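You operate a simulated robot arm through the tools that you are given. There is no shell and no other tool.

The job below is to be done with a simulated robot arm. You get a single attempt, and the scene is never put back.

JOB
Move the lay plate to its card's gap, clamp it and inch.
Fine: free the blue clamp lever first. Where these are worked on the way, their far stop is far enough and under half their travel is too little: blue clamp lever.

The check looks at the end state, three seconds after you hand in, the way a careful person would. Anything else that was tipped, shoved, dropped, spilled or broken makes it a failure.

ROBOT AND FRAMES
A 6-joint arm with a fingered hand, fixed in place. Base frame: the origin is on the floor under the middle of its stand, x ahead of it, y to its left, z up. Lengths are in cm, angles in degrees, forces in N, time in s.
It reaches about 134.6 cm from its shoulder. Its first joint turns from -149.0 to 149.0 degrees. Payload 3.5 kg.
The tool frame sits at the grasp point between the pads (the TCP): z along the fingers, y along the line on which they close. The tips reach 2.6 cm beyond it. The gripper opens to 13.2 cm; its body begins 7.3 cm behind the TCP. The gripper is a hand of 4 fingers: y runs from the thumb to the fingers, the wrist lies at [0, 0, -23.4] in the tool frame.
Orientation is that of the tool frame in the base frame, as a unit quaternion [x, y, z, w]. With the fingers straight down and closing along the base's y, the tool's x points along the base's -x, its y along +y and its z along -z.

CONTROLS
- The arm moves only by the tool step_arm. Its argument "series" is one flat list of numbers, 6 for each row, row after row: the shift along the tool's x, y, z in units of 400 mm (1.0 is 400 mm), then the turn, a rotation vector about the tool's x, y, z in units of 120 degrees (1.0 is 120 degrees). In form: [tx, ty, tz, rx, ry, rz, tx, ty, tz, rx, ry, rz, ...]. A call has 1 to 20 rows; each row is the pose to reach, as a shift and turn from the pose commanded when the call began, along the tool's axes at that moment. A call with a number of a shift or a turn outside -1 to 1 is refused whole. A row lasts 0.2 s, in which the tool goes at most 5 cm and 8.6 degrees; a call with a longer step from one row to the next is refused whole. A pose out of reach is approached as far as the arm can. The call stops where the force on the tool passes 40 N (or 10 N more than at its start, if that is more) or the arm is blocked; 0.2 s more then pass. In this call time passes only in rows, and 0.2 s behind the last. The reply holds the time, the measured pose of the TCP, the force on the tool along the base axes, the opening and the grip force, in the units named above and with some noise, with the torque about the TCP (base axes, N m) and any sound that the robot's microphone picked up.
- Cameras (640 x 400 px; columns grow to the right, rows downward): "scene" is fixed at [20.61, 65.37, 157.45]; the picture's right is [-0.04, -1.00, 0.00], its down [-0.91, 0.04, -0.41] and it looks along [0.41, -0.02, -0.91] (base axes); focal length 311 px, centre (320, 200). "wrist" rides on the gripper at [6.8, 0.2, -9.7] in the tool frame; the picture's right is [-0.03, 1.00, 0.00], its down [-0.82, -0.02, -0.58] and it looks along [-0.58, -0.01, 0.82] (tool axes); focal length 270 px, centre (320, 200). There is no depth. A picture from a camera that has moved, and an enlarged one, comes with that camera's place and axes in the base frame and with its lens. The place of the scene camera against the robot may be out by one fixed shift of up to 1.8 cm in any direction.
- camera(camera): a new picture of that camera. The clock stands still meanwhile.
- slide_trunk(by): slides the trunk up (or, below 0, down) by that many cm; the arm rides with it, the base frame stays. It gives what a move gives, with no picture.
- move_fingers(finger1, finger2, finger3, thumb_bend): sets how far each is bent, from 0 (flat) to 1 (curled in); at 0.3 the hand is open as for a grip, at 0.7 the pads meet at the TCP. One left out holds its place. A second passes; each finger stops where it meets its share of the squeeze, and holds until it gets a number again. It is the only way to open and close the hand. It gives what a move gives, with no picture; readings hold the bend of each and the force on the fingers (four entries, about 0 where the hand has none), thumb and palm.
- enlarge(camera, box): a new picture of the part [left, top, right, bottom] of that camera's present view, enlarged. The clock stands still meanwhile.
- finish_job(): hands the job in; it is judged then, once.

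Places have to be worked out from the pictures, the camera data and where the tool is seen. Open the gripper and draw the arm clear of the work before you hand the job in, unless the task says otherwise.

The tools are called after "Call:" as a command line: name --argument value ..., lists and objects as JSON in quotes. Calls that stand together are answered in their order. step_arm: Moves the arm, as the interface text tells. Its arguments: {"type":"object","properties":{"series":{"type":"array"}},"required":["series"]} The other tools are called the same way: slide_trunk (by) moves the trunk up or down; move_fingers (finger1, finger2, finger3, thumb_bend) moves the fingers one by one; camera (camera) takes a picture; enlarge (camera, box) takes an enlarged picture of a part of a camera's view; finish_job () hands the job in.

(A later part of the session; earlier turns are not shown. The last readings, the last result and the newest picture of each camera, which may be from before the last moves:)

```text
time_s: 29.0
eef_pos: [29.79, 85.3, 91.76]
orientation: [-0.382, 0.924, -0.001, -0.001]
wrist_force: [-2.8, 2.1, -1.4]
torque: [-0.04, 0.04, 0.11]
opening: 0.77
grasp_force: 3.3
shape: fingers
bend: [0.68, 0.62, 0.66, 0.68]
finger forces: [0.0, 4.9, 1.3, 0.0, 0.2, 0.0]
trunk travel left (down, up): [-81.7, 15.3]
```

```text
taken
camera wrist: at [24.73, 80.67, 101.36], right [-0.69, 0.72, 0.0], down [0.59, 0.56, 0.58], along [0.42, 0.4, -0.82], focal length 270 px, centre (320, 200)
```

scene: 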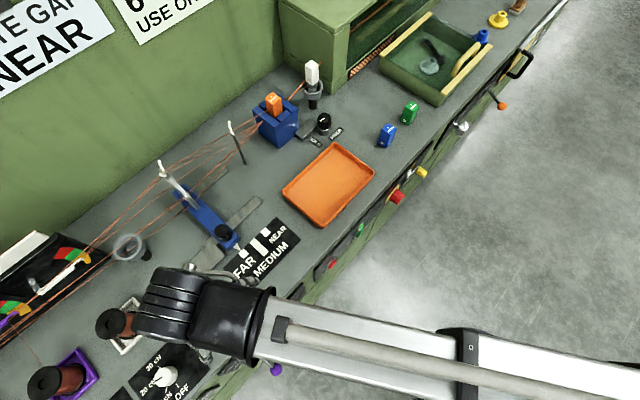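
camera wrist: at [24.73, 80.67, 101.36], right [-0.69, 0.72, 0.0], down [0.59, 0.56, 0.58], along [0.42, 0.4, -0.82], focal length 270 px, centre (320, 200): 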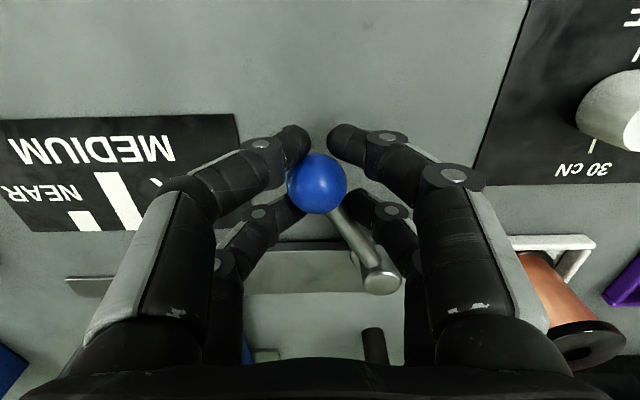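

Now the far pair touches the ball (4.9 N and 1.3 N) and the near pair closes in front, so the ball is caged. I test-push left along the arc again.

Call:
step_arm --series '[0.004, 0.009, 0, 0, 0, 0, 0.008, 0.018, 0, 0, 0, 0, 0.012, 0.027, 0, 0, 0, 0, 0.015, 0.036, 0, 0, 0, 0, 0.017, 0.045, 0, 0, 0, 0, 0.019, 0.0528, 0, 0, 0, 0]'

Call:
camera --camera "wrist"

```text
time_s: 30.4
eef_pos: [27.77, 86.29, 91.96]
orientation: [-0.382, 0.924, 0.0, -0.001]
wrist_force: [2.0, -1.5, -0.9]
torque: [-0.02, -0.04, -0.04]
opening: 0.75
grasp_force: 2.7
shape: fingers
bend: [0.68, 0.67, 0.64, 0.68]
finger forces: [0.0, 0.6, 3.1, 0.1, 0.8, 0.0]
trunk travel left (down, up): [-81.7, 15.3]
```

```text
taken
camera wrist: at [22.81, 81.49, 101.38], right [-0.69, 0.72, 0.0], down [0.59, 0.56, 0.58], along [0.42, 0.4, -0.82], focal length 270 px, centre (320, 200)
```

wrist: 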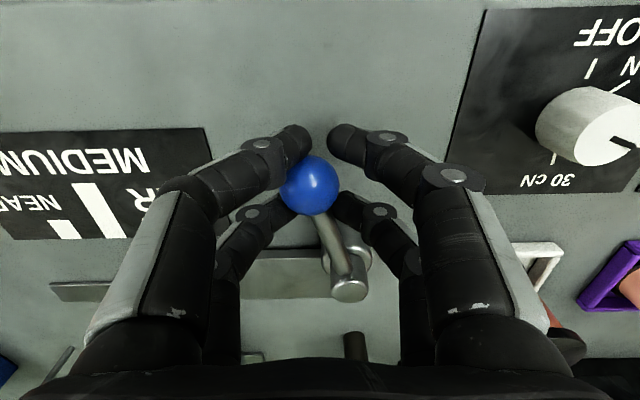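

The lever moves leftward freely (about 3 N) — now near 16° right of straight-forward. I continue along the arc toward 20° left and look.

Call:
step_arm --series '[0.003, 0.0125, 0, 0, 0, 0, 0.005, 0.025, 0, 0, 0, 0, 0.0055, 0.035, 0, 0, 0, 0, 0.006, 0.045, 0, 0, 0, 0, 0.006, 0.0555, 0, 0, 0, 0, 0.006, 0.0655, 0, 0, 0, 0, 0.005, 0.0755, 0, 0, 0, 0, 0.004, 0.0855, 0, 0, 0, 0, 0.002, 0.0955, 0, 0, 0, 0, 0, 0.1055, 0, 0, 0, 0, -0.003, 0.115, 0, 0, 0, 0, -0.006, 0.125, 0, 0, 0, 0, -0.0095, 0.1345, 0, 0, 0, 0, -0.013, 0.144, 0, 0, 0, 0]'

Call:
camera --camera "wrist"

```text
time_s: 33.4
eef_pos: [23.97, 90.69, 91.85]
orientation: [-0.383, 0.924, 0.0, -0.001]
wrist_force: [2.2, -5.5, -1.5]
torque: [-0.13, 0.01, -0.24]
opening: 0.73
grasp_force: 4.2
shape: fingers
bend: [0.68, 0.67, 0.61, 0.68]
finger forces: [0.1, 2.1, 7.3, 0.0, 0.0, 0.0]
trunk travel left (down, up): [-81.7, 15.3]
```

```text
taken
camera wrist: at [18.98, 85.91, 101.41], right [-0.69, 0.72, 0.0], down [0.59, 0.56, 0.58], along [0.42, 0.4, -0.82], focal length 270 px, centre (320, 200)
```

wrist: 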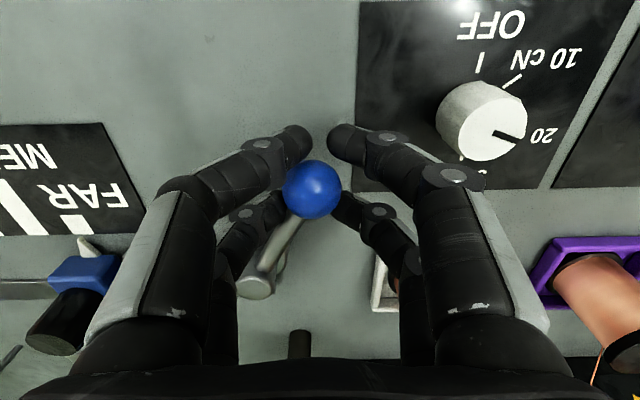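

The lever has swung about 52° and now points front-left; force is about 6 N, no clear stop yet. I continue gently to about −45° to find the stop.

Call:
step_arm --series '[-0.01, 0.007, 0, 0, 0, 0, -0.02, 0.014, 0, 0, 0, 0, -0.028, 0.02, 0, 0, 0, 0, -0.0355, 0.025, 0, 0, 0, 0, -0.043, 0.031, 0, 0, 0, 0, -0.051, 0.039, 0, 0, 0, 0, -0.06, 0.051, 0, 0, 0, 0]'

Call:
camera --camera "wrist"

```text
time_s: 34.4
eef_pos: [23.81, 91.37, 91.89]
orientation: [-0.382, 0.924, -0.007, -0.008]
wrist_force: [-2.5, -17.7, -5.0]
torque: [-0.35, 0.23, -0.46]
opening: 0.91
grasp_force: 10.3
shape: fingers
bend: [0.68, 0.68, 0.57, 0.67]
finger forces: [0.1, 0.0, 13.1, 0.0, 6.7, 0.0]
trunk travel left (down, up): [-81.7, 15.3]
stopped in row 4: the force on the tool passed its limit at 42 N (the readings are from after the stop); the commanded pose is now the measured one
```

```text
taken
camera wrist: at [19.04, 86.81, 101.6], right [-0.69, 0.73, -0.01], down [0.6, 0.57, 0.56], along [0.41, 0.38, -0.83], focal length 270 px, centre (320, 200)
```

wrist: 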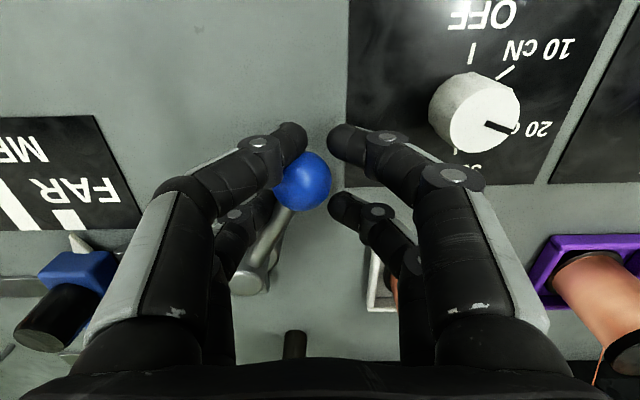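

The lever hit its far stop (42 N) about 52° round from the start, so it's freed. I ease back, open the fingers and rise clear.

Call:
step_arm --series '[0.006, -0.015, 0, 0, 0, 0]'

Call:
move_fingers --finger1 0.45 --finger2 0.45 --finger3 0.45 --thumb_bend 0.45

Call:
camera --camera "wrist"

```text
time_s: 34.8
eef_pos: [24.14, 91.09, 91.92]
orientation: [-0.383, 0.924, -0.005, -0.005]
wrist_force: [-4.0, -11.3, -4.3]
torque: [-0.2, 0.17, -0.3]
opening: 0.66
grasp_force: 6.6
shape: fingers
bend: [0.68, 0.68, 0.58, 0.68]
finger forces: [0.0, 0.1, 9.0, 0.0, 4.9, 0.0]
trunk travel left (down, up): [-81.7, 15.3]
```

```text
time_s: 35.8
eef_pos: [24.22, 91.16, 91.81]
orientation: [-0.382, 0.924, -0.005, -0.005]
wrist_force: [0.4, -0.1, 1.0]
torque: [0.02, -0.02, -0.01]
opening: 8.26
grasp_force: 0.1
shape: fingers
bend: [0.45, 0.45, 0.45, 0.45]
finger forces: [0.1, 0.1, 0.0, 0.0, 0.1, 0.0]
trunk travel left (down, up): [-81.7, 15.3]
```

```text
taken
camera wrist: at [19.31, 86.52, 101.48], right [-0.69, 0.72, -0.01], down [0.6, 0.57, 0.57], along [0.41, 0.39, -0.82], focal length 270 px, centre (320, 200)
```

wrist: 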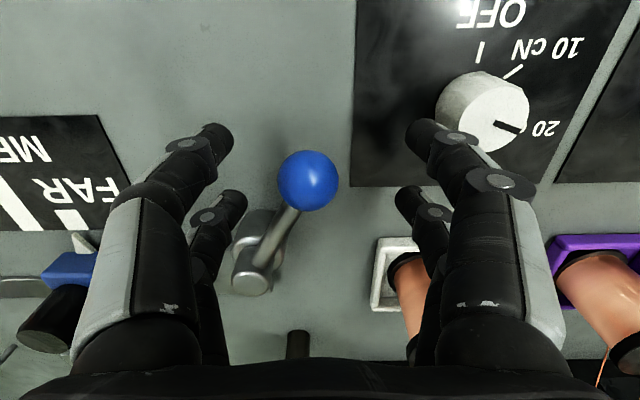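

The lever stays at its freed stop. I rise 10 cm, straighten the slight hand tilt, and move right to sit above the front of the plate for a close look at its knob.

Call:
slide_trunk --by 10

Call:
step_arm --series '[0, -0.1, 0, -0.0026, -0.00625, 0, 0, -0.2, 0, -0.0026, -0.00625, 0, 0, -0.3, 0, -0.0026, -0.00625, 0, 0, -0.4, 0, -0.0026, -0.00625, 0, 0, -0.46, 0, -0.0026, -0.00625, 0]'

Call:
camera --camera "wrist"

Call:
camera --camera "scene"

```text
time_s: 37.1
eef_pos: [24.23, 91.16, 101.88]
orientation: [-0.382, 0.924, -0.005, -0.007]
wrist_force: [-0.6, 0.1, -0.7]
torque: [-0.01, -0.01, 0.02]
opening: 8.23
grasp_force: 0.0
shape: fingers
bend: [0.45, 0.45, 0.45, 0.45]
finger forces: [0.0, 0.0, 0.0, 0.2, 0.0, 0.0]
trunk travel left (down, up): [-91.7, 5.3]
```

```text
time_s: 38.3
eef_pos: [37.14, 78.19, 101.87]
orientation: [-0.382, 0.924, 0.0, 0.0]
wrist_force: [0.2, 0.5, -0.3]
torque: [0.01, 0.0, -0.02]
opening: 8.28
grasp_force: 0.1
shape: fingers
bend: [0.45, 0.45, 0.45, 0.45]
finger forces: [0.1, 0.0, 0.0, 0.0, 0.0, 0.0]
out of reach, approached as far as the arm can: row 5
trunk travel left (down, up): [-91.7, 5.3]
```

```text
taken
camera wrist: at [32.26, 73.39, 111.39], right [-0.69, 0.72, 0.0], down [0.59, 0.56, 0.58], along [0.42, 0.4, -0.82], focal length 270 px, centre (320, 200)
```

wrist: 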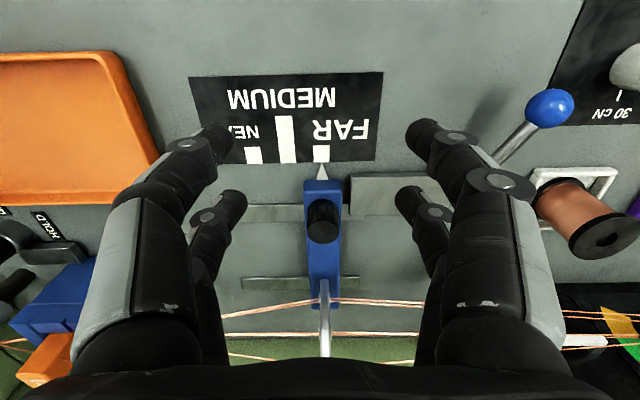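

```text
taken
```

scene: 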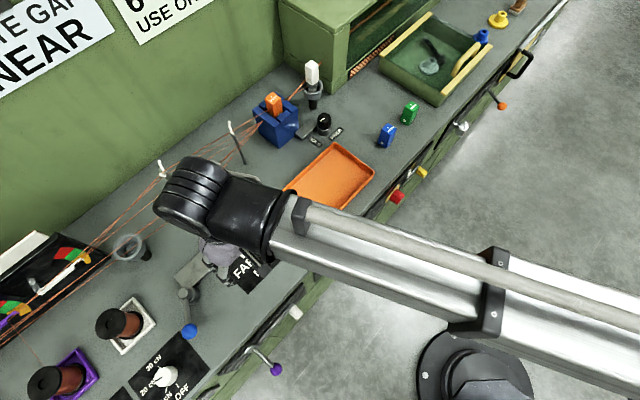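

Now the knob is straight ahead; I enlarge to measure the knob, pointer and marks.

Call:
enlarge --camera "wrist" --box '[220, 90, 420, 340]'

Call:
enlarge --camera "wrist" --box '[270, 150, 370, 250]'

```text
1.60 times, centred on (320, 215) of wrist
camera zoom: at [32.26, 73.39, 111.39], right [-0.69, 0.72, 0.0], down [0.59, 0.56, 0.58], along [0.42, 0.4, -0.82], focal length 432 px, centre (320, 176)
```

zoom: 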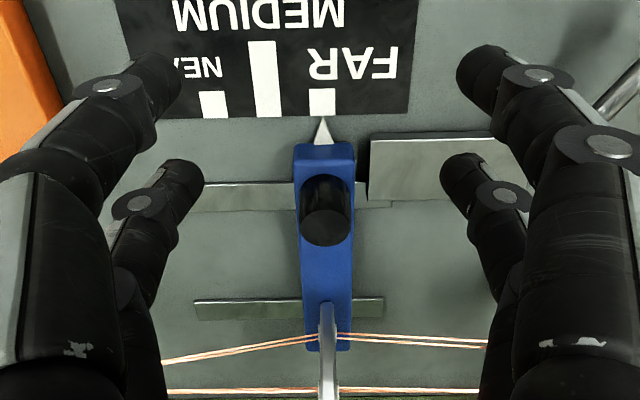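

```text
4.00 times, centred on (320, 200) of wrist
camera zoom: at [32.26, 73.39, 111.39], right [-0.69, 0.72, 0.0], down [0.59, 0.56, 0.58], along [0.42, 0.4, -0.82], focal length 1081 px, centre (320, 200)
```

zoom: 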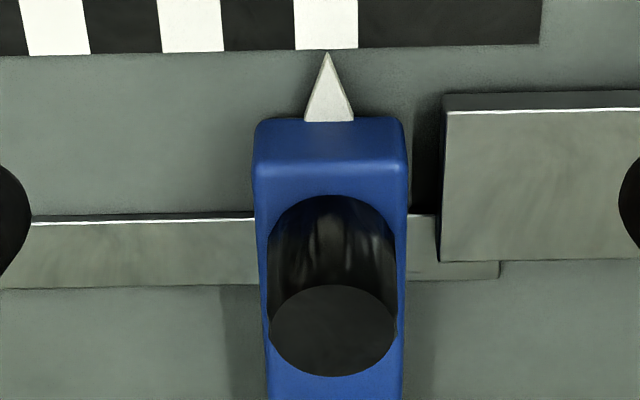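

Knob axis at about (n 92.0, e −28.95), top z≈92.1, base ≈88.5; pointer exactly at FAR and NEAR is ≈7.25 cm to the right. I move over the knob.

Call:
step_arm --series '[-0.087, 0, 0, 0, 0, 0, -0.174, -0.001, 0, 0, 0, 0, -0.26125, -0.002, 0, 0, 0, 0]'

Call:
camera --camera "wrist"

Call:
camera --camera "scene"

```text
time_s: 39.1
eef_pos: [44.93, 85.37, 101.89]
orientation: [-0.383, 0.924, 0.001, -0.002]
wrist_force: [0.4, 0.6, -0.4]
torque: [-0.01, 0.01, -0.01]
opening: 8.26
grasp_force: 0.2
shape: fingers
bend: [0.45, 0.45, 0.45, 0.45]
finger forces: [0.1, 0.1, 0.0, 0.0, 0.1, 0.0]
trunk travel left (down, up): [-91.7, 5.3]
```

```text
taken
camera wrist: at [39.82, 80.58, 111.36], right [-0.69, 0.72, 0.0], down [0.59, 0.56, 0.58], along [0.42, 0.4, -0.82], focal length 270 px, centre (320, 200)
```

wrist: 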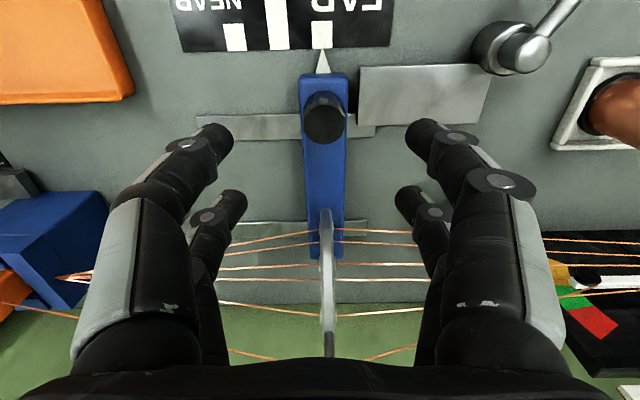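

```text
taken
```

scene: 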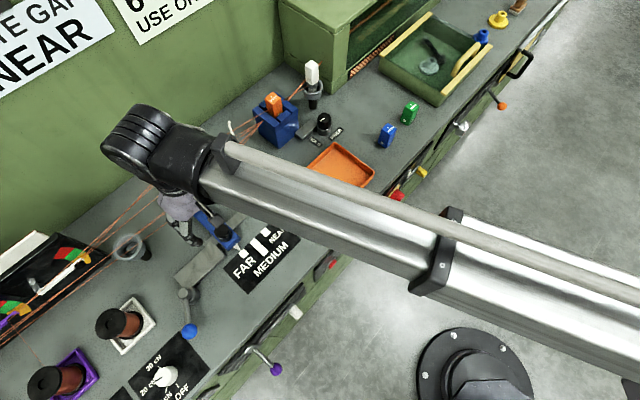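

The knob axis measures (n 91.95, e −29.05); I shift 0.4 cm left and lower 8 cm first.

Call:
step_arm --series '[0, 0.0105, 0, 0, 0, 0]'

Call:
slide_trunk --by -8

Call:
camera --camera "wrist"

```text
time_s: 39.5
eef_pos: [44.34, 85.64, 101.85]
orientation: [-0.383, 0.924, 0.0, -0.001]
wrist_force: [-0.4, -0.1, -0.8]
torque: [-0.01, 0.0, 0.01]
opening: 8.26
grasp_force: 0.0
shape: fingers
bend: [0.45, 0.45, 0.45, 0.45]
finger forces: [0.0, 0.1, 0.0, 0.0, 0.1, 0.0]
trunk travel left (down, up): [-91.7, 5.3]
```

```text
time_s: 40.7
eef_pos: [44.36, 85.64, 93.86]
orientation: [-0.383, 0.924, -0.001, 0.0]
wrist_force: [-0.5, 0.0, 0.9]
torque: [0.03, 0.01, 0.01]
opening: 8.23
grasp_force: 0.0
shape: fingers
bend: [0.45, 0.45, 0.45, 0.45]
finger forces: [0.1, 0.0, 0.1, 0.1, 0.0, 0.0]
trunk travel left (down, up): [-83.7, 13.3]
```

```text
taken
camera wrist: at [39.45, 80.91, 103.4], right [-0.69, 0.72, 0.0], down [0.59, 0.56, 0.58], along [0.42, 0.4, -0.82], focal length 270 px, centre (320, 200)
```

wrist: 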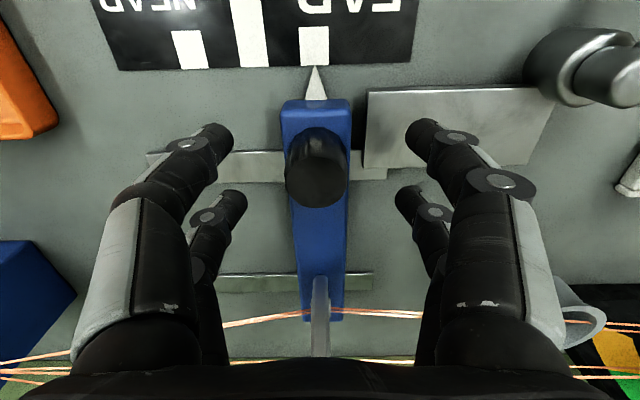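

The knob is centred between the fingers. I lower the remaining 2.3 cm and then close on the knob.

Call:
slide_trunk --by -2.3

Call:
move_fingers --finger1 0.68 --finger2 0.68 --finger3 0.68 --thumb_bend 0.68

Call:
camera --camera "wrist"

```text
time_s: 41.4
eef_pos: [44.29, 85.66, 91.67]
orientation: [-0.383, 0.924, -0.001, 0.0]
wrist_force: [-0.3, 1.4, 0.1]
torque: [-0.04, -0.01, 0.0]
opening: 8.25
grasp_force: 0.1
shape: fingers
bend: [0.45, 0.45, 0.45, 0.45]
finger forces: [0.1, 0.1, 0.1, 0.1, 0.1, 0.0]
trunk travel left (down, up): [-81.4, 15.6]
```

```text
time_s: 42.4
eef_pos: [44.31, 85.66, 91.62]
orientation: [-0.383, 0.924, 0.0, 0.0]
wrist_force: [1.6, -0.1, 1.6]
torque: [-0.03, -0.03, 0.07]
opening: 3.49
grasp_force: 13.4
shape: fingers
bend: [0.59, 0.59, 0.59, 0.63]
finger forces: [6.5, 6.6, 5.1, 0.0, 8.6, 0.0]
trunk travel left (down, up): [-81.4, 15.6]
```

```text
taken
camera wrist: at [39.46, 80.91, 101.09], right [-0.69, 0.72, 0.0], down [0.59, 0.56, 0.58], along [0.42, 0.4, -0.82], focal length 270 px, centre (320, 200)
```

wrist: 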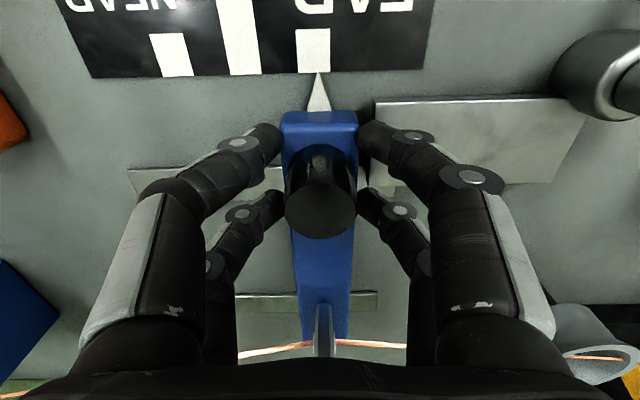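

The knob is held by all four digits (13 N grip). I slide the plate right by 6.5 cm first, in 1 cm steps, then check the pointer.

Call:
step_arm --series '[0, -0.02, 0, 0, 0, 0, 0, -0.04, 0, 0, 0, 0, 0, -0.06, 0, 0, 0, 0, 0, -0.08, 0, 0, 0, 0, 0, -0.1, 0, 0, 0, 0, 0, -0.12, 0, 0, 0, 0, 0, -0.14, 0, 0, 0, 0, 0, -0.1625, 0, 0, 0, 0]'

Call:
camera --camera "wrist"

Call:
enlarge --camera "wrist" --box '[220, 0, 420, 150]'

```text
time_s: 44.2
eef_pos: [48.99, 81.02, 91.54]
orientation: [-0.383, 0.924, 0.0, 0.0]
wrist_force: [4.4, 5.6, 4.0]
torque: [0.2, -0.01, 0.0]
opening: 3.52
grasp_force: 14.2
shape: fingers
bend: [0.59, 0.59, 0.6, 0.63]
finger forces: [7.8, 7.9, 5.1, 0.0, 8.2, 0.0]
trunk travel left (down, up): [-81.4, 15.6]
```

```text
taken
camera wrist: at [44.1, 76.2, 101.07], right [-0.69, 0.72, 0.0], down [0.59, 0.56, 0.58], along [0.42, 0.4, -0.82], focal length 270 px, centre (320, 200)
```

wrist: 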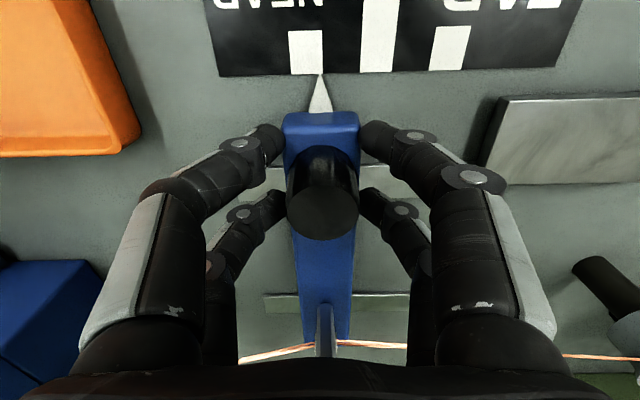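

```text
2.67 times, centred on (320, 75) of wrist
camera zoom: at [44.1, 76.2, 101.07], right [-0.69, 0.72, 0.0], down [0.59, 0.56, 0.58], along [0.42, 0.4, -0.82], focal length 721 px, centre (320, 533)
```

zoom: 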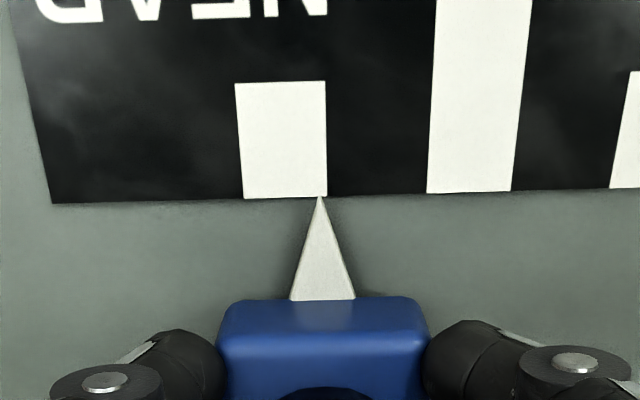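

The plate slides easily; the pointer tip is at the edge of the NEAR mark, about 0.7 cm short of its centre. I move 0.7 cm more and check.

Call:
step_arm --series '[0, -0.009, 0, 0, 0, 0, 0, -0.0175, 0, 0, 0, 0]'

Call:
enlarge --camera "wrist" --box '[220, 0, 420, 150]'

```text
time_s: 44.8
eef_pos: [49.43, 80.5, 91.54]
orientation: [-0.382, 0.924, 0.0, -0.001]
wrist_force: [3.1, 3.6, 4.2]
torque: [0.19, 0.01, 0.02]
opening: 3.49
grasp_force: 13.9
shape: fingers
bend: [0.59, 0.59, 0.6, 0.63]
finger forces: [7.7, 7.7, 5.0, 0.0, 7.8, 0.1]
trunk travel left (down, up): [-81.4, 15.6]
```

```text
2.67 times, centred on (320, 75) of wrist
camera zoom: at [44.58, 75.76, 101.08], right [-0.69, 0.72, 0.0], down [0.59, 0.56, 0.58], along [0.42, 0.4, -0.82], focal length 721 px, centre (320, 533)
```

zoom: 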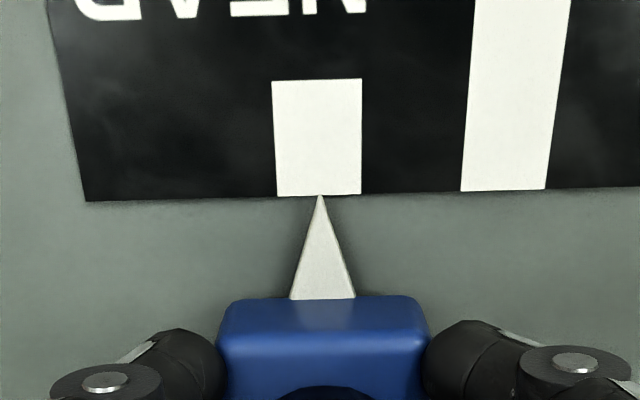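

The pointer tip is now centred on the NEAR mark. I open the fingers and check that nothing shifted.

Call:
move_fingers --finger1 0.45 --finger2 0.45 --finger3 0.45 --thumb_bend 0.45

Call:
enlarge --camera "wrist" --box '[220, 0, 420, 150]'

Call:
camera --camera "wrist"

```text
time_s: 45.8
eef_pos: [49.47, 80.54, 91.47]
orientation: [-0.382, 0.924, 0.0, -0.002]
wrist_force: [0.5, -0.7, 0.0]
torque: [0.02, -0.01, -0.02]
opening: 8.2
grasp_force: 0.0
shape: fingers
bend: [0.45, 0.45, 0.45, 0.45]
finger forces: [0.1, 0.1, 0.0, 0.0, 0.1, 0.0]
trunk travel left (down, up): [-81.4, 15.6]
```

```text
2.67 times, centred on (320, 75) of wrist
camera zoom: at [44.57, 75.78, 101.08], right [-0.69, 0.72, 0.0], down [0.59, 0.56, 0.58], along [0.42, 0.4, -0.82], focal length 721 px, centre (320, 533)
```

zoom: 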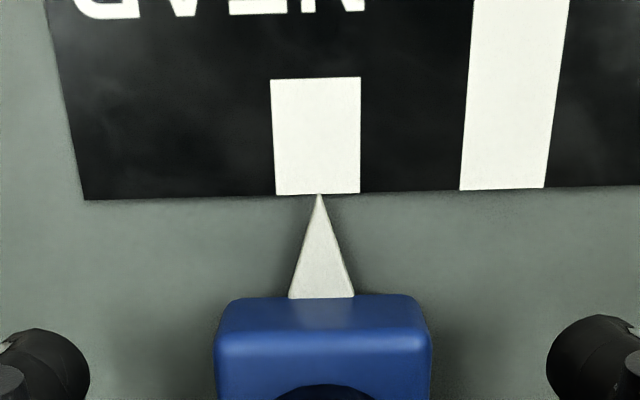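

```text
taken
camera wrist: at [44.57, 75.78, 101.08], right [-0.69, 0.72, 0.0], down [0.59, 0.56, 0.58], along [0.42, 0.4, -0.82], focal length 270 px, centre (320, 200)
```

wrist: 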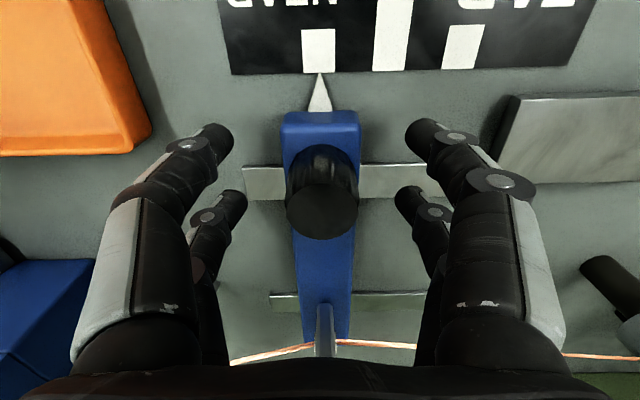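

Still centred on NEAR. I rise, back out from the plate, and go to the lever ball at its freed position (n≈81.6, e≈−46.8).

Call:
slide_trunk --by 10.3

Call:
step_arm --series '[0.087, 0, 0, 0, 0, 0, 0.174, 0, 0, 0, 0, 0, 0.26, 0, 0, 0, 0, 0, 0.26, 0.1, 0, 0, 0, 0, 0.26, 0.2, 0, 0, 0, 0, 0.26, 0.3, 0, 0, 0, 0, 0.26, 0.4, 0, 0, 0, 0, 0.26, 0.51, 0, 0, 0, 0, 0.26, 0.62, 0, 0, 0, 0]'

Call:
camera --camera "wrist"

```text
time_s: 47.1
eef_pos: [49.41, 80.56, 101.75]
orientation: [-0.383, 0.924, 0.0, -0.001]
wrist_force: [0.2, -0.1, -0.6]
torque: [0.01, -0.01, -0.03]
opening: 8.22
grasp_force: 0.0
shape: fingers
bend: [0.45, 0.45, 0.45, 0.45]
finger forces: [0.1, 0.0, 0.1, 0.0, 0.0, 0.1]
trunk travel left (down, up): [-91.7, 5.3]
```

```text
time_s: 49.1
eef_pos: [24.3, 91.06, 101.78]
orientation: [-0.383, 0.924, -0.001, 0.0]
wrist_force: [-1.1, 1.2, 0.0]
torque: [-0.02, 0.0, -0.01]
opening: 8.24
grasp_force: 0.0
shape: fingers
bend: [0.45, 0.45, 0.45, 0.45]
finger forces: [0.1, 0.0, 0.0, 0.0, 0.1, 0.0]
trunk travel left (down, up): [-91.7, 5.3]
```

```text
taken
camera wrist: at [19.48, 86.34, 111.36], right [-0.69, 0.73, 0.0], down [0.59, 0.56, 0.58], along [0.42, 0.4, -0.82], focal length 270 px, centre (320, 200)
```

wrist: 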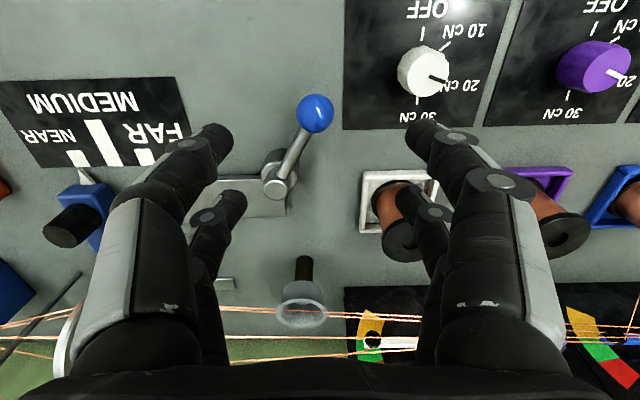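

The ball is at (n 81.4, e −46.65). I adjust slightly, descend 10 cm, and cage it again.

Call:
step_arm --series '[0.005, -0.01, 0, 0, 0, 0]'

Call:
slide_trunk --by -10

Call:
move_fingers --finger1 0.68 --finger2 0.68 --finger3 0.68 --thumb_bend 0.68

Call:
camera --camera "wrist"

```text
time_s: 49.5
eef_pos: [24.72, 90.49, 101.76]
orientation: [-0.383, 0.924, -0.001, -0.001]
wrist_force: [-0.2, 0.8, 0.7]
torque: [-0.02, 0.02, -0.04]
opening: 8.24
grasp_force: 0.0
shape: fingers
bend: [0.45, 0.45, 0.45, 0.45]
finger forces: [0.0, 0.0, 0.1, 0.0, 0.0, 0.0]
trunk travel left (down, up): [-91.7, 5.3]
```

```text
time_s: 50.9
eef_pos: [24.62, 90.6, 91.76]
orientation: [-0.382, 0.924, 0.0, -0.001]
wrist_force: [-0.7, 0.3, -0.1]
torque: [0.0, 0.0, 0.0]
opening: 8.25
grasp_force: 0.1
shape: fingers
bend: [0.45, 0.45, 0.45, 0.45]
finger forces: [0.0, 0.0, 0.1, 0.0, 0.1, 0.1]
trunk travel left (down, up): [-81.7, 15.3]
```

```text
time_s: 51.9
eef_pos: [24.65, 90.41, 91.7]
orientation: [-0.383, 0.924, 0.0, -0.001]
wrist_force: [0.7, -1.3, -2.3]
torque: [-0.07, 0.04, -0.07]
opening: 0.88
grasp_force: 3.2
shape: fingers
bend: [0.67, 0.65, 0.63, 0.68]
finger forces: [0.6, 1.7, 4.0, 0.0, 0.0, 0.1]
trunk travel left (down, up): [-81.7, 15.3]
```

```text
taken
camera wrist: at [19.77, 85.68, 101.38], right [-0.69, 0.72, 0.0], down [0.59, 0.56, 0.58], along [0.42, 0.4, -0.82], focal length 270 px, centre (320, 200)
```

wrist: 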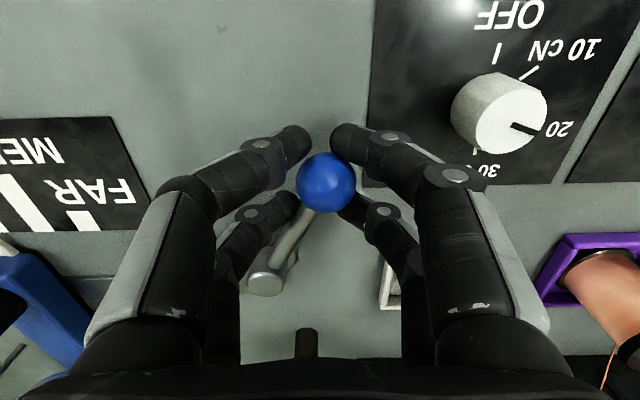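

Caged. I swing the lever back right along the arc to its original, clamped angle.

Call:
step_arm --series '[0.006, -0.0165, 0, 0, 0, 0, 0.011, -0.033, 0, 0, 0, 0, 0.015, -0.0515, 0, 0, 0, 0, 0.018, -0.07, 0, 0, 0, 0, 0.019, -0.0888, 0, 0, 0, 0, 0.019, -0.1075, 0, 0, 0, 0, 0.0165, -0.126, 0, 0, 0, 0, 0.013, -0.1445, 0, 0, 0, 0, 0.0075, -0.1625, 0, 0, 0, 0, 0.001, -0.18, 0, 0, 0, 0, -0.0075, -0.197, 0, 0, 0, 0]'

Call:
camera --camera "wrist"

```text
time_s: 54.3
eef_pos: [30.08, 84.78, 91.88]
orientation: [-0.384, 0.924, 0.0, -0.003]
wrist_force: [-21.0, -15.7, -4.0]
torque: [-0.42, 0.4, 0.55]
opening: 0.07
grasp_force: 13.4
shape: fingers
bend: [0.71, 0.59, 0.68, 0.68]
finger forces: [12.9, 13.4, 0.0, 0.0, 0.1, 0.1]
trunk travel left (down, up): [-81.7, 15.3]
```

```text
taken
camera wrist: at [25.28, 80.17, 101.53], right [-0.69, 0.72, 0.0], down [0.59, 0.57, 0.57], along [0.42, 0.39, -0.82], focal length 270 px, centre (320, 200)
```

wrist: 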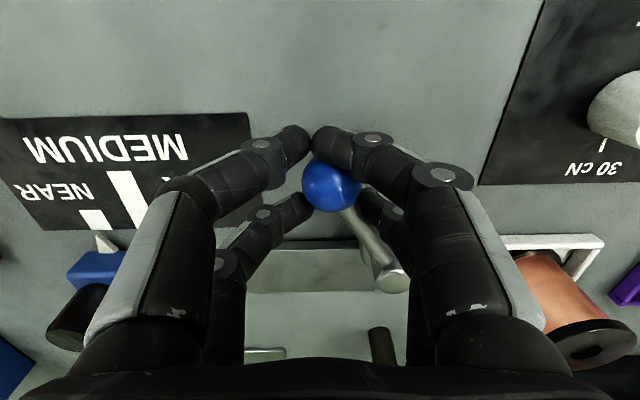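

The lever ball is back at its original place (e≈−39.2), with force mostly from pressing into the bench direction. I relieve that and press a little more to the right to confirm the stop.

Call:
step_arm --series '[0.01, -0.006, 0, 0, 0, 0, 0.014, -0.014, 0, 0, 0, 0, 0.014, -0.022, 0, 0, 0, 0]'

Call:
camera --camera "wrist"

```text
time_s: 55.1
eef_pos: [30.55, 84.14, 91.76]
orientation: [-0.384, 0.924, 0.0, -0.001]
wrist_force: [-11.5, 5.4, 1.2]
torque: [0.17, 0.2, 0.33]
opening: 0.75
grasp_force: 5.5
shape: fingers
bend: [0.68, 0.57, 0.68, 0.68]
finger forces: [0.8, 10.0, 0.0, 0.0, 0.0, 0.0]
trunk travel left (down, up): [-81.7, 15.3]
```

```text
taken
camera wrist: at [25.66, 79.42, 101.37], right [-0.69, 0.72, 0.0], down [0.59, 0.56, 0.58], along [0.42, 0.4, -0.82], focal length 270 px, centre (320, 200)
```

wrist: 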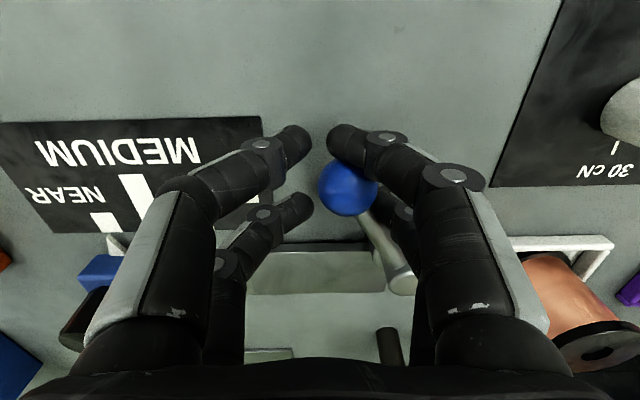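

The ball stays at e≈−39.2 under 12 N, so the lever is firmly at its clamped stop. I back off, open, and rise.

Call:
step_arm --series '[0, 0.018, 0, 0, 0, 0]'

Call:
move_fingers --finger1 0.45 --finger2 0.45 --finger3 0.45 --thumb_bend 0.45

Call:
slide_trunk --by 13

Call:
camera --camera "wrist"

```text
time_s: 55.5
eef_pos: [30.25, 84.48, 91.77]
orientation: [-0.383, 0.924, 0.0, -0.001]
wrist_force: [-6.8, 3.3, -0.2]
torque: [0.06, 0.1, 0.22]
opening: 0.7
grasp_force: 3.1
shape: fingers
bend: [0.68, 0.59, 0.68, 0.68]
finger forces: [0.4, 6.5, 0.0, 0.0, 0.0, 0.0]
trunk travel left (down, up): [-81.7, 15.3]
```

```text
time_s: 56.5
eef_pos: [30.13, 84.4, 91.82]
orientation: [-0.383, 0.924, 0.0, -0.001]
wrist_force: [0.2, 0.2, 0.0]
torque: [0.02, -0.03, -0.02]
opening: 8.22
grasp_force: 0.2
shape: fingers
bend: [0.45, 0.45, 0.45, 0.45]
finger forces: [0.0, 0.0, 0.0, 0.0, 0.0, 0.0]
trunk travel left (down, up): [-81.7, 15.3]
```

```text
time_s: 58.0
eef_pos: [30.03, 84.53, 104.77]
orientation: [-0.383, 0.924, 0.0, 0.0]
wrist_force: [0.0, -0.1, -0.4]
torque: [0.02, -0.01, -0.02]
opening: 8.23
grasp_force: 0.1
shape: fingers
bend: [0.45, 0.45, 0.45, 0.45]
finger forces: [0.0, 0.1, 0.0, 0.1, 0.0, 0.0]
trunk travel left (down, up): [-94.7, 2.3]
```

```text
taken
camera wrist: at [25.25, 79.76, 114.37], right [-0.69, 0.72, 0.0], down [0.59, 0.56, 0.58], along [0.42, 0.4, -0.82], focal length 270 px, centre (320, 200)
```

wrist: 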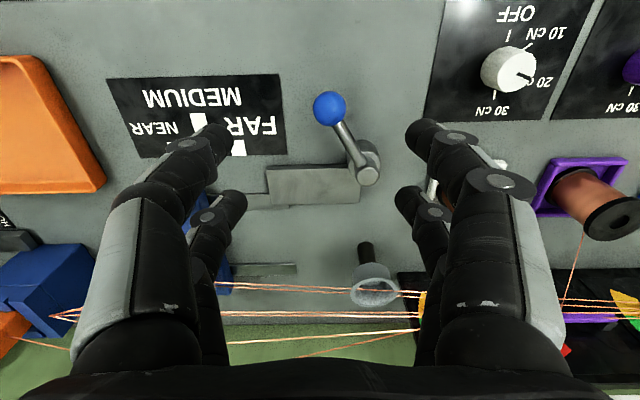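

The plate is at NEAR and the lever clamped. Next is the INCH knob: I draw back from the bench and travel right at safe height.

Call:
step_arm --series '[0.12, 0, 0, 0, 0, 0, 0.24, 0, 0, 0, 0, 0, 0.36, 0, 0, 0, 0, 0, 0.48, 0, 0, 0, 0, 0, 0.6, 0, 0, 0, 0, 0, 0.725, 0, 0, 0, 0, 0]'

Call:
step_arm --series '[0, -0.111, 0, 0, 0, 0, 0, -0.222, 0, 0, 0, 0, 0, -0.333, 0, 0, 0, 0, 0, -0.444, 0, 0, 0, 0, 0, -0.555, 0, 0, 0, 0, 0, -0.666, 0, 0, 0, 0, 0, -0.777, 0, 0, 0, 0, 0, -0.888, 0, 0, 0, 0, 0, -1.0, 0, 0, 0, 0]'

Call:
camera --camera "scene"

Call:
step_arm --series '[0, -0.111, 0, 0, 0, 0, 0, -0.222, 0, 0, 0, 0, 0, -0.333, 0, 0, 0, 0, 0, -0.444, 0, 0, 0, 0, 0, -0.555, 0, 0, 0, 0, 0, -0.666, 0, 0, 0, 0, 0, -0.777, 0, 0, 0, 0, 0, -0.888, 0, 0, 0, 0, 0, -1.0, 0, 0, 0, 0]'

Call:
step_arm --series '[0, -0.09, 0, 0, 0, 0, 0, -0.18, 0, 0, 0, 0]'

Call:
camera --camera "wrist"

```text
time_s: 59.5
eef_pos: [9.79, 63.83, 104.75]
orientation: [-0.382, 0.924, 0.0, -0.001]
wrist_force: [0.3, 0.6, -0.1]
torque: [-0.01, -0.02, 0.0]
opening: 8.19
grasp_force: 0.1
shape: fingers
bend: [0.45, 0.45, 0.45, 0.45]
finger forces: [0.1, 0.1, 0.0, 0.0, 0.0, 0.0]
out of reach, approached as far as the arm can: row 5
trunk travel left (down, up): [-94.7, 2.3]
```

```text
time_s: 61.5
eef_pos: [38.03, 35.78, 104.74]
orientation: [-0.382, 0.924, 0.0, -0.002]
wrist_force: [-0.3, -1.3, 0.3]
torque: [-0.01, 0.0, -0.02]
opening: 8.27
grasp_force: 0.0
shape: fingers
bend: [0.45, 0.45, 0.45, 0.45]
finger forces: [0.0, 0.1, 0.0, 0.0, 0.0, 0.0]
out of reach, approached as far as the arm can: row 5
trunk travel left (down, up): [-94.7, 2.3]
```

```text
taken
```

scene: 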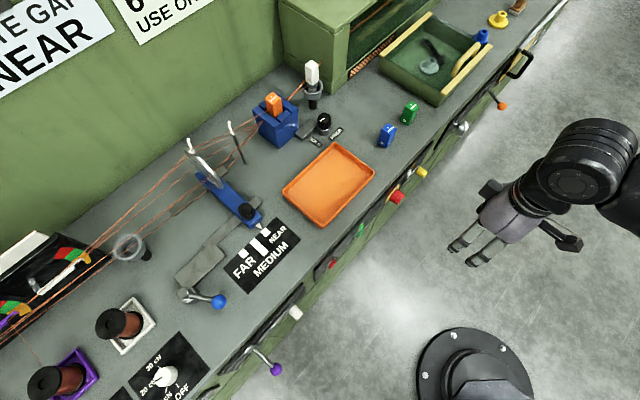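

```text
time_s: 63.5
eef_pos: [66.31, 7.14, 104.72]
orientation: [-0.383, 0.924, 0.0, -0.002]
wrist_force: [0.1, 0.0, -0.1]
torque: [0.0, -0.01, -0.02]
opening: 8.27
grasp_force: 0.0
shape: fingers
bend: [0.45, 0.45, 0.45, 0.45]
finger forces: [0.0, 0.1, 0.0, 0.0, 0.0, 0.0]
trunk travel left (down, up): [-94.7, 2.3]
```

```text
time_s: 64.0
eef_pos: [71.39, 1.89, 104.77]
orientation: [-0.383, 0.924, 0.001, -0.001]
wrist_force: [-0.2, 0.0, 0.7]
torque: [0.0, 0.0, 0.07]
opening: 8.24
grasp_force: 0.1
shape: fingers
bend: [0.45, 0.45, 0.45, 0.45]
finger forces: [0.1, 0.1, 0.0, 0.0, 0.0, 0.0]
trunk travel left (down, up): [-94.7, 2.3]
```

```text
taken
camera wrist: at [66.51, -2.73, 114.37], right [-0.69, 0.72, 0.0], down [0.59, 0.56, 0.58], along [0.42, 0.4, -0.82], focal length 270 px, centre (320, 200)
```

wrist: 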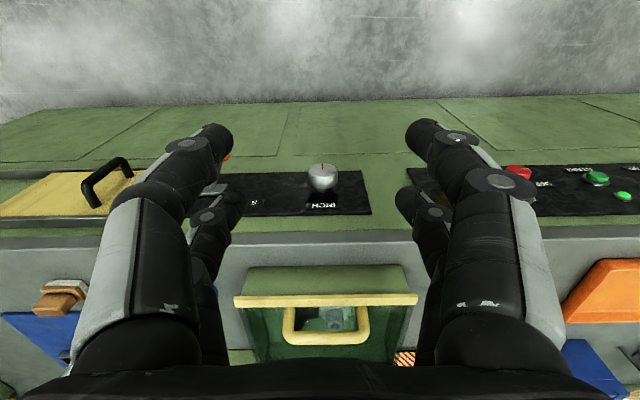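

The scene picture confirms the plate at NEAR and the lever back. I enlarge the INCH panel – there appears to be another label beside it.

Call:
enlarge --camera "wrist" --box '[190, 140, 400, 240]'

Call:
enlarge --camera "wrist" --box '[280, 145, 370, 215]'

Call:
enlarge --camera "scene" --box '[170, 130, 310, 320]'

```text
3.05 times, centred on (295, 190) of wrist
camera zoom: at [66.51, -2.73, 114.37], right [-0.69, 0.72, 0.0], down [0.59, 0.56, 0.58], along [0.42, 0.4, -0.82], focal length 824 px, centre (396, 230)
```

zoom: 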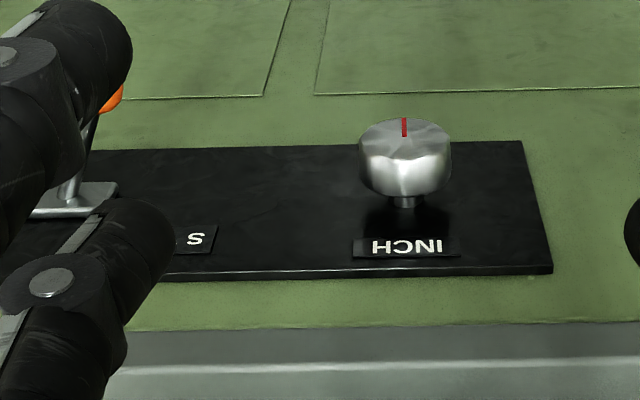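

```text
5.71 times, centred on (325, 180) of wrist
camera zoom: at [66.51, -2.73, 114.37], right [-0.69, 0.72, 0.0], down [0.59, 0.56, 0.58], along [0.42, 0.4, -0.82], focal length 1544 px, centre (291, 314)
```

zoom: 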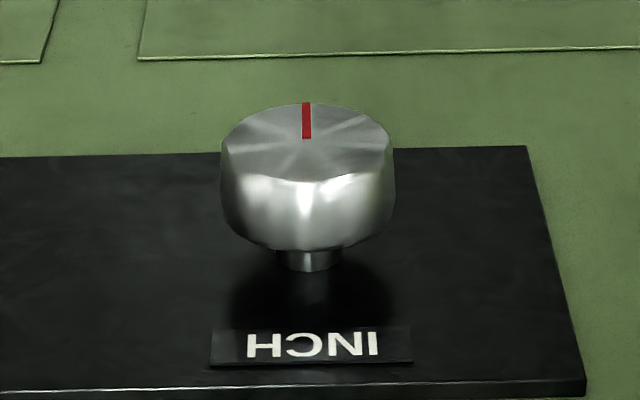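

```text
2.11 times, centred on (240, 225) of scene
camera zoom: at [20.61, 65.37, 157.45], right [-0.04, -1.0, 0.0], down [-0.91, 0.04, -0.41], along [0.41, -0.02, -0.91], focal length 656 px, centre (488, 147)
```

zoom: 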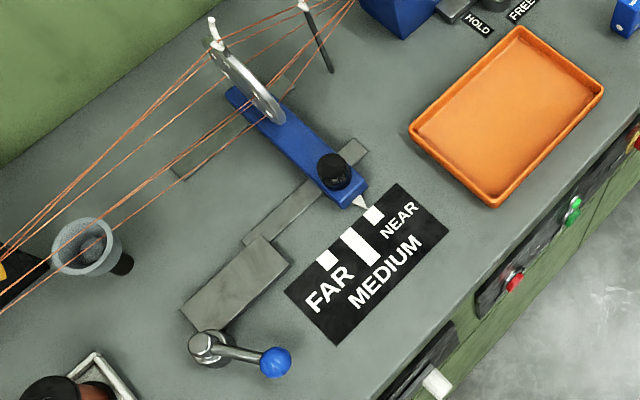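

The knob is a round hand-knob (dia ≈5.4) on a shaft: face centre ≈ (n 68.35, e 49.05, z 71.7), panel plane at n≈72.3. I pitch the hand to horizontal here, high and clear of the bench, keeping the wrist height fixed.

Call:
step_arm --series '[-0.0118, 0, -0.00595, 0, -0.06818, 0, -0.0236, 0, -0.0237, 0, -0.13636, 0, -0.0355, 0, -0.05287, 0, -0.20455, 0, -0.0473, 0, -0.09287, 0, -0.27273, 0, -0.0591, 0, -0.14289, 0, -0.34091, 0, -0.0709, 0, -0.20191, 0, -0.40909, 0, -0.0827, 0, -0.26873, 0, -0.47727, 0, -0.0945, 0, -0.34198, 0, -0.54545, 0, -0.1064, 0, -0.42019, 0, -0.61364, 0, -0.1182, 0, -0.50175, 0, -0.68182, 0, -0.13, 0, -0.585, 0, -0.75, 0]'

Call:
camera --camera "scene"

Call:
camera --camera "wrist"

```text
time_s: 66.5
eef_pos: [75.4, 6.56, 126.78]
orientation: [-0.246, 0.685, 0.287, 0.623]
wrist_force: [-0.1, 0.2, -0.8]
torque: [0.05, 0.05, 0.01]
opening: 8.27
grasp_force: 0.1
shape: fingers
bend: [0.45, 0.45, 0.45, 0.45]
finger forces: [0.1, 0.1, 0.0, 0.0, 0.0, 0.0]
out of reach, approached as far as the arm can: row 10, 11
trunk travel left (down, up): [-94.7, 2.3]
```

```text
taken
```

scene: 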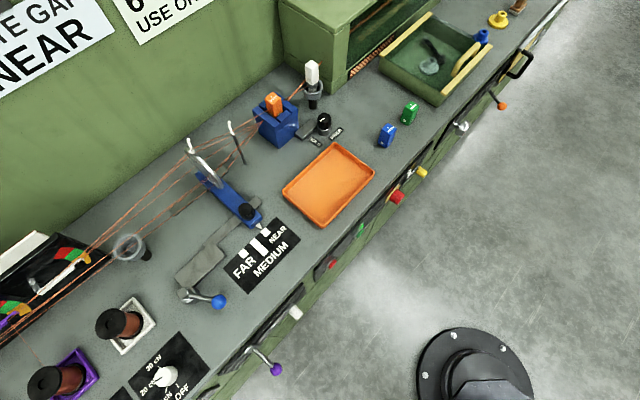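

```text
taken
camera wrist: at [67.64, 0.13, 120.45], right [-0.69, 0.71, 0.11], down [-0.31, -0.44, 0.84], along [0.65, 0.55, 0.52], focal length 270 px, centre (320, 200)
```

wrist: 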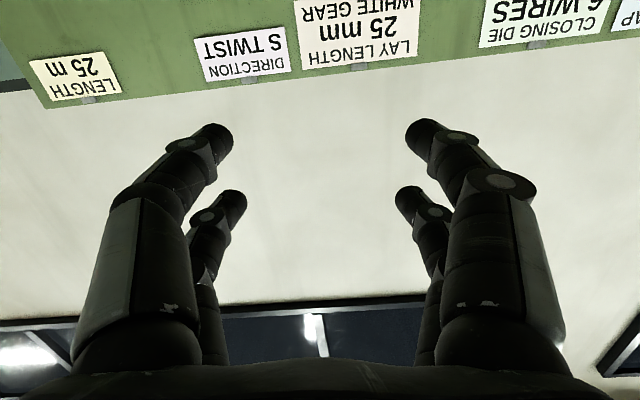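

The hand is within a few degrees of horizontal (wrist limit near the end). I test in free air how far the hand can roll about its pointing axis, +60° clockwise.

Call:
step_arm --series '[0, 0, 0, 0, 0, 0.07, 0, 0, 0, 0, 0, 0.14, 0, 0, 0, 0, 0, 0.21, 0, 0, 0, 0, 0, 0.28, 0, 0, 0, 0, 0, 0.35, 0, 0, 0, 0, 0, 0.42, 0, 0, 0, 0, 0, 0.5, 0, 0, 0, 0, 0, 0.57]'

```text
refused: row 7 steps farther than a row can; nothing moved
```

One step was too large; I repeat with even steps of 8.4°.

Call:
step_arm --series '[0, 0, 0, 0, 0, 0.07, 0, 0, 0, 0, 0, 0.14, 0, 0, 0, 0, 0, 0.21, 0, 0, 0, 0, 0, 0.28, 0, 0, 0, 0, 0, 0.35, 0, 0, 0, 0, 0, 0.42, 0, 0, 0, 0, 0, 0.49, 0, 0, 0, 0, 0, 0.56]'

```text
time_s: 68.2
eef_pos: [75.17, 6.72, 126.62]
orientation: [0.175, 0.707, 0.584, 0.358]
wrist_force: [-0.4, 0.4, -0.4]
torque: [-0.03, 0.0, -0.01]
opening: 8.26
grasp_force: 0.0
shape: fingers
bend: [0.45, 0.45, 0.45, 0.45]
finger forces: [0.1, 0.0, 0.0, 0.1, 0.0, 0.1]
trunk travel left (down, up): [-94.7, 2.3]
```

Rolling works without limit so far. I try another 67° to learn the range before approaching the knob.

Call:
step_arm --series '[0, 0, 0, 0, 0, 0.07, 0, 0, 0, 0, 0, 0.14, 0, 0, 0, 0, 0, 0.21, 0, 0, 0, 0, 0, 0.28, 0, 0, 0, 0, 0, 0.35, 0, 0, 0, 0, 0, 0.42, 0, 0, 0, 0, 0, 0.49, 0, 0, 0, 0, 0, 0.56]'

Call:
camera --camera "wrist"

```text
time_s: 70.0
eef_pos: [75.2, 6.67, 126.66]
orientation: [0.538, 0.493, 0.683, -0.025]
wrist_force: [0.2, 0.6, 0.1]
torque: [-0.01, -0.02, 0.06]
opening: 8.25
grasp_force: 0.0
shape: fingers
bend: [0.45, 0.45, 0.45, 0.45]
finger forces: [0.0, 0.0, 0.1, 0.0, 0.1, 0.0]
trunk travel left (down, up): [-94.7, 2.3]
```

```text
taken
camera wrist: at [65.5, 3.16, 132.5], right [0.57, -0.53, 0.63], down [-0.08, -0.8, -0.6], along [0.81, 0.29, -0.5], focal length 270 px, centre (320, 200)
```

wrist: 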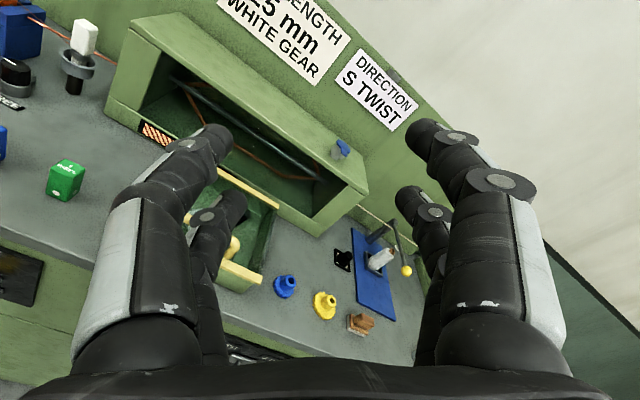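

Roll is still free at ~139°. I continue to 180° so the camera rides on top of the hand and sees the knob upright.

Call:
step_arm --series '[0, 0, 0, 0, 0, 0.0677, 0, 0, 0, 0, 0, 0.1353, 0, 0, 0, 0, 0, 0.203, 0, 0, 0, 0, 0, 0.2707, 0, 0, 0, 0, 0, 0.3383]'

Call:
camera --camera "wrist"

```text
time_s: 71.2
eef_pos: [75.19, 6.67, 126.69]
orientation: [0.674, 0.276, 0.633, -0.261]
wrist_force: [-0.5, 0.1, 0.2]
torque: [-0.01, -0.01, -0.02]
opening: 8.22
grasp_force: 0.1
shape: fingers
bend: [0.45, 0.45, 0.45, 0.45]
finger forces: [0.0, 0.0, 0.1, 0.0, 0.1, 0.0]
trunk travel left (down, up): [-94.7, 2.3]
```

```text
taken
camera wrist: at [68.76, 0.04, 134.03], right [0.7, -0.71, -0.03], down [-0.46, -0.42, -0.78], along [0.54, 0.56, -0.63], focal length 270 px, centre (320, 200)
```

wrist: 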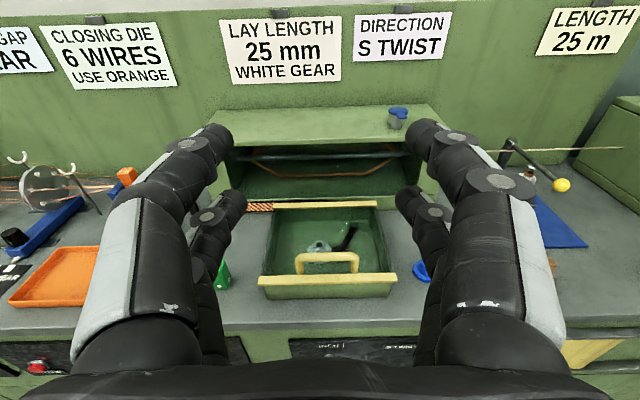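

Clear upright view. I lower the trunk 40 cm (hand at n≈58, in front of the bench) and look at the INCH knob.

Call:
slide_trunk --by -40

Call:
camera --camera "wrist"

Call:
camera --camera "scene"

```text
time_s: 75.1
eef_pos: [75.2, 6.59, 86.67]
orientation: [0.674, 0.276, 0.634, -0.26]
wrist_force: [0.5, -0.3, -0.4]
torque: [0.01, 0.0, 0.01]
opening: 8.27
grasp_force: 0.0
shape: fingers
bend: [0.45, 0.45, 0.45, 0.45]
finger forces: [0.0, 0.0, 0.0, 0.1, 0.0, 0.0]
trunk travel left (down, up): [-54.7, 42.3]
```

```text
taken
camera wrist: at [68.75, 0.05, 94.03], right [0.7, -0.71, -0.03], down [-0.46, -0.43, -0.78], along [0.54, 0.56, -0.63], focal length 270 px, centre (320, 200)
```

wrist: 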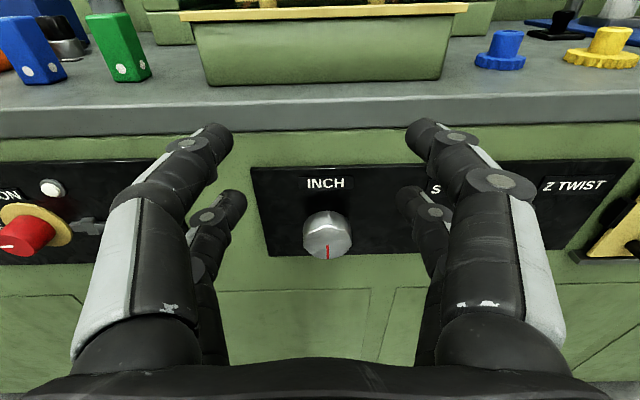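

```text
taken
```

scene: 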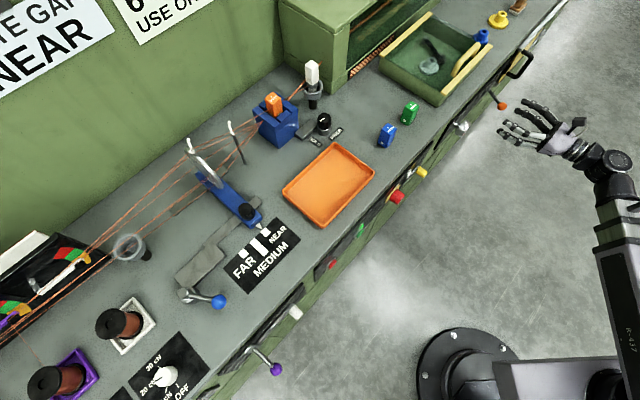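

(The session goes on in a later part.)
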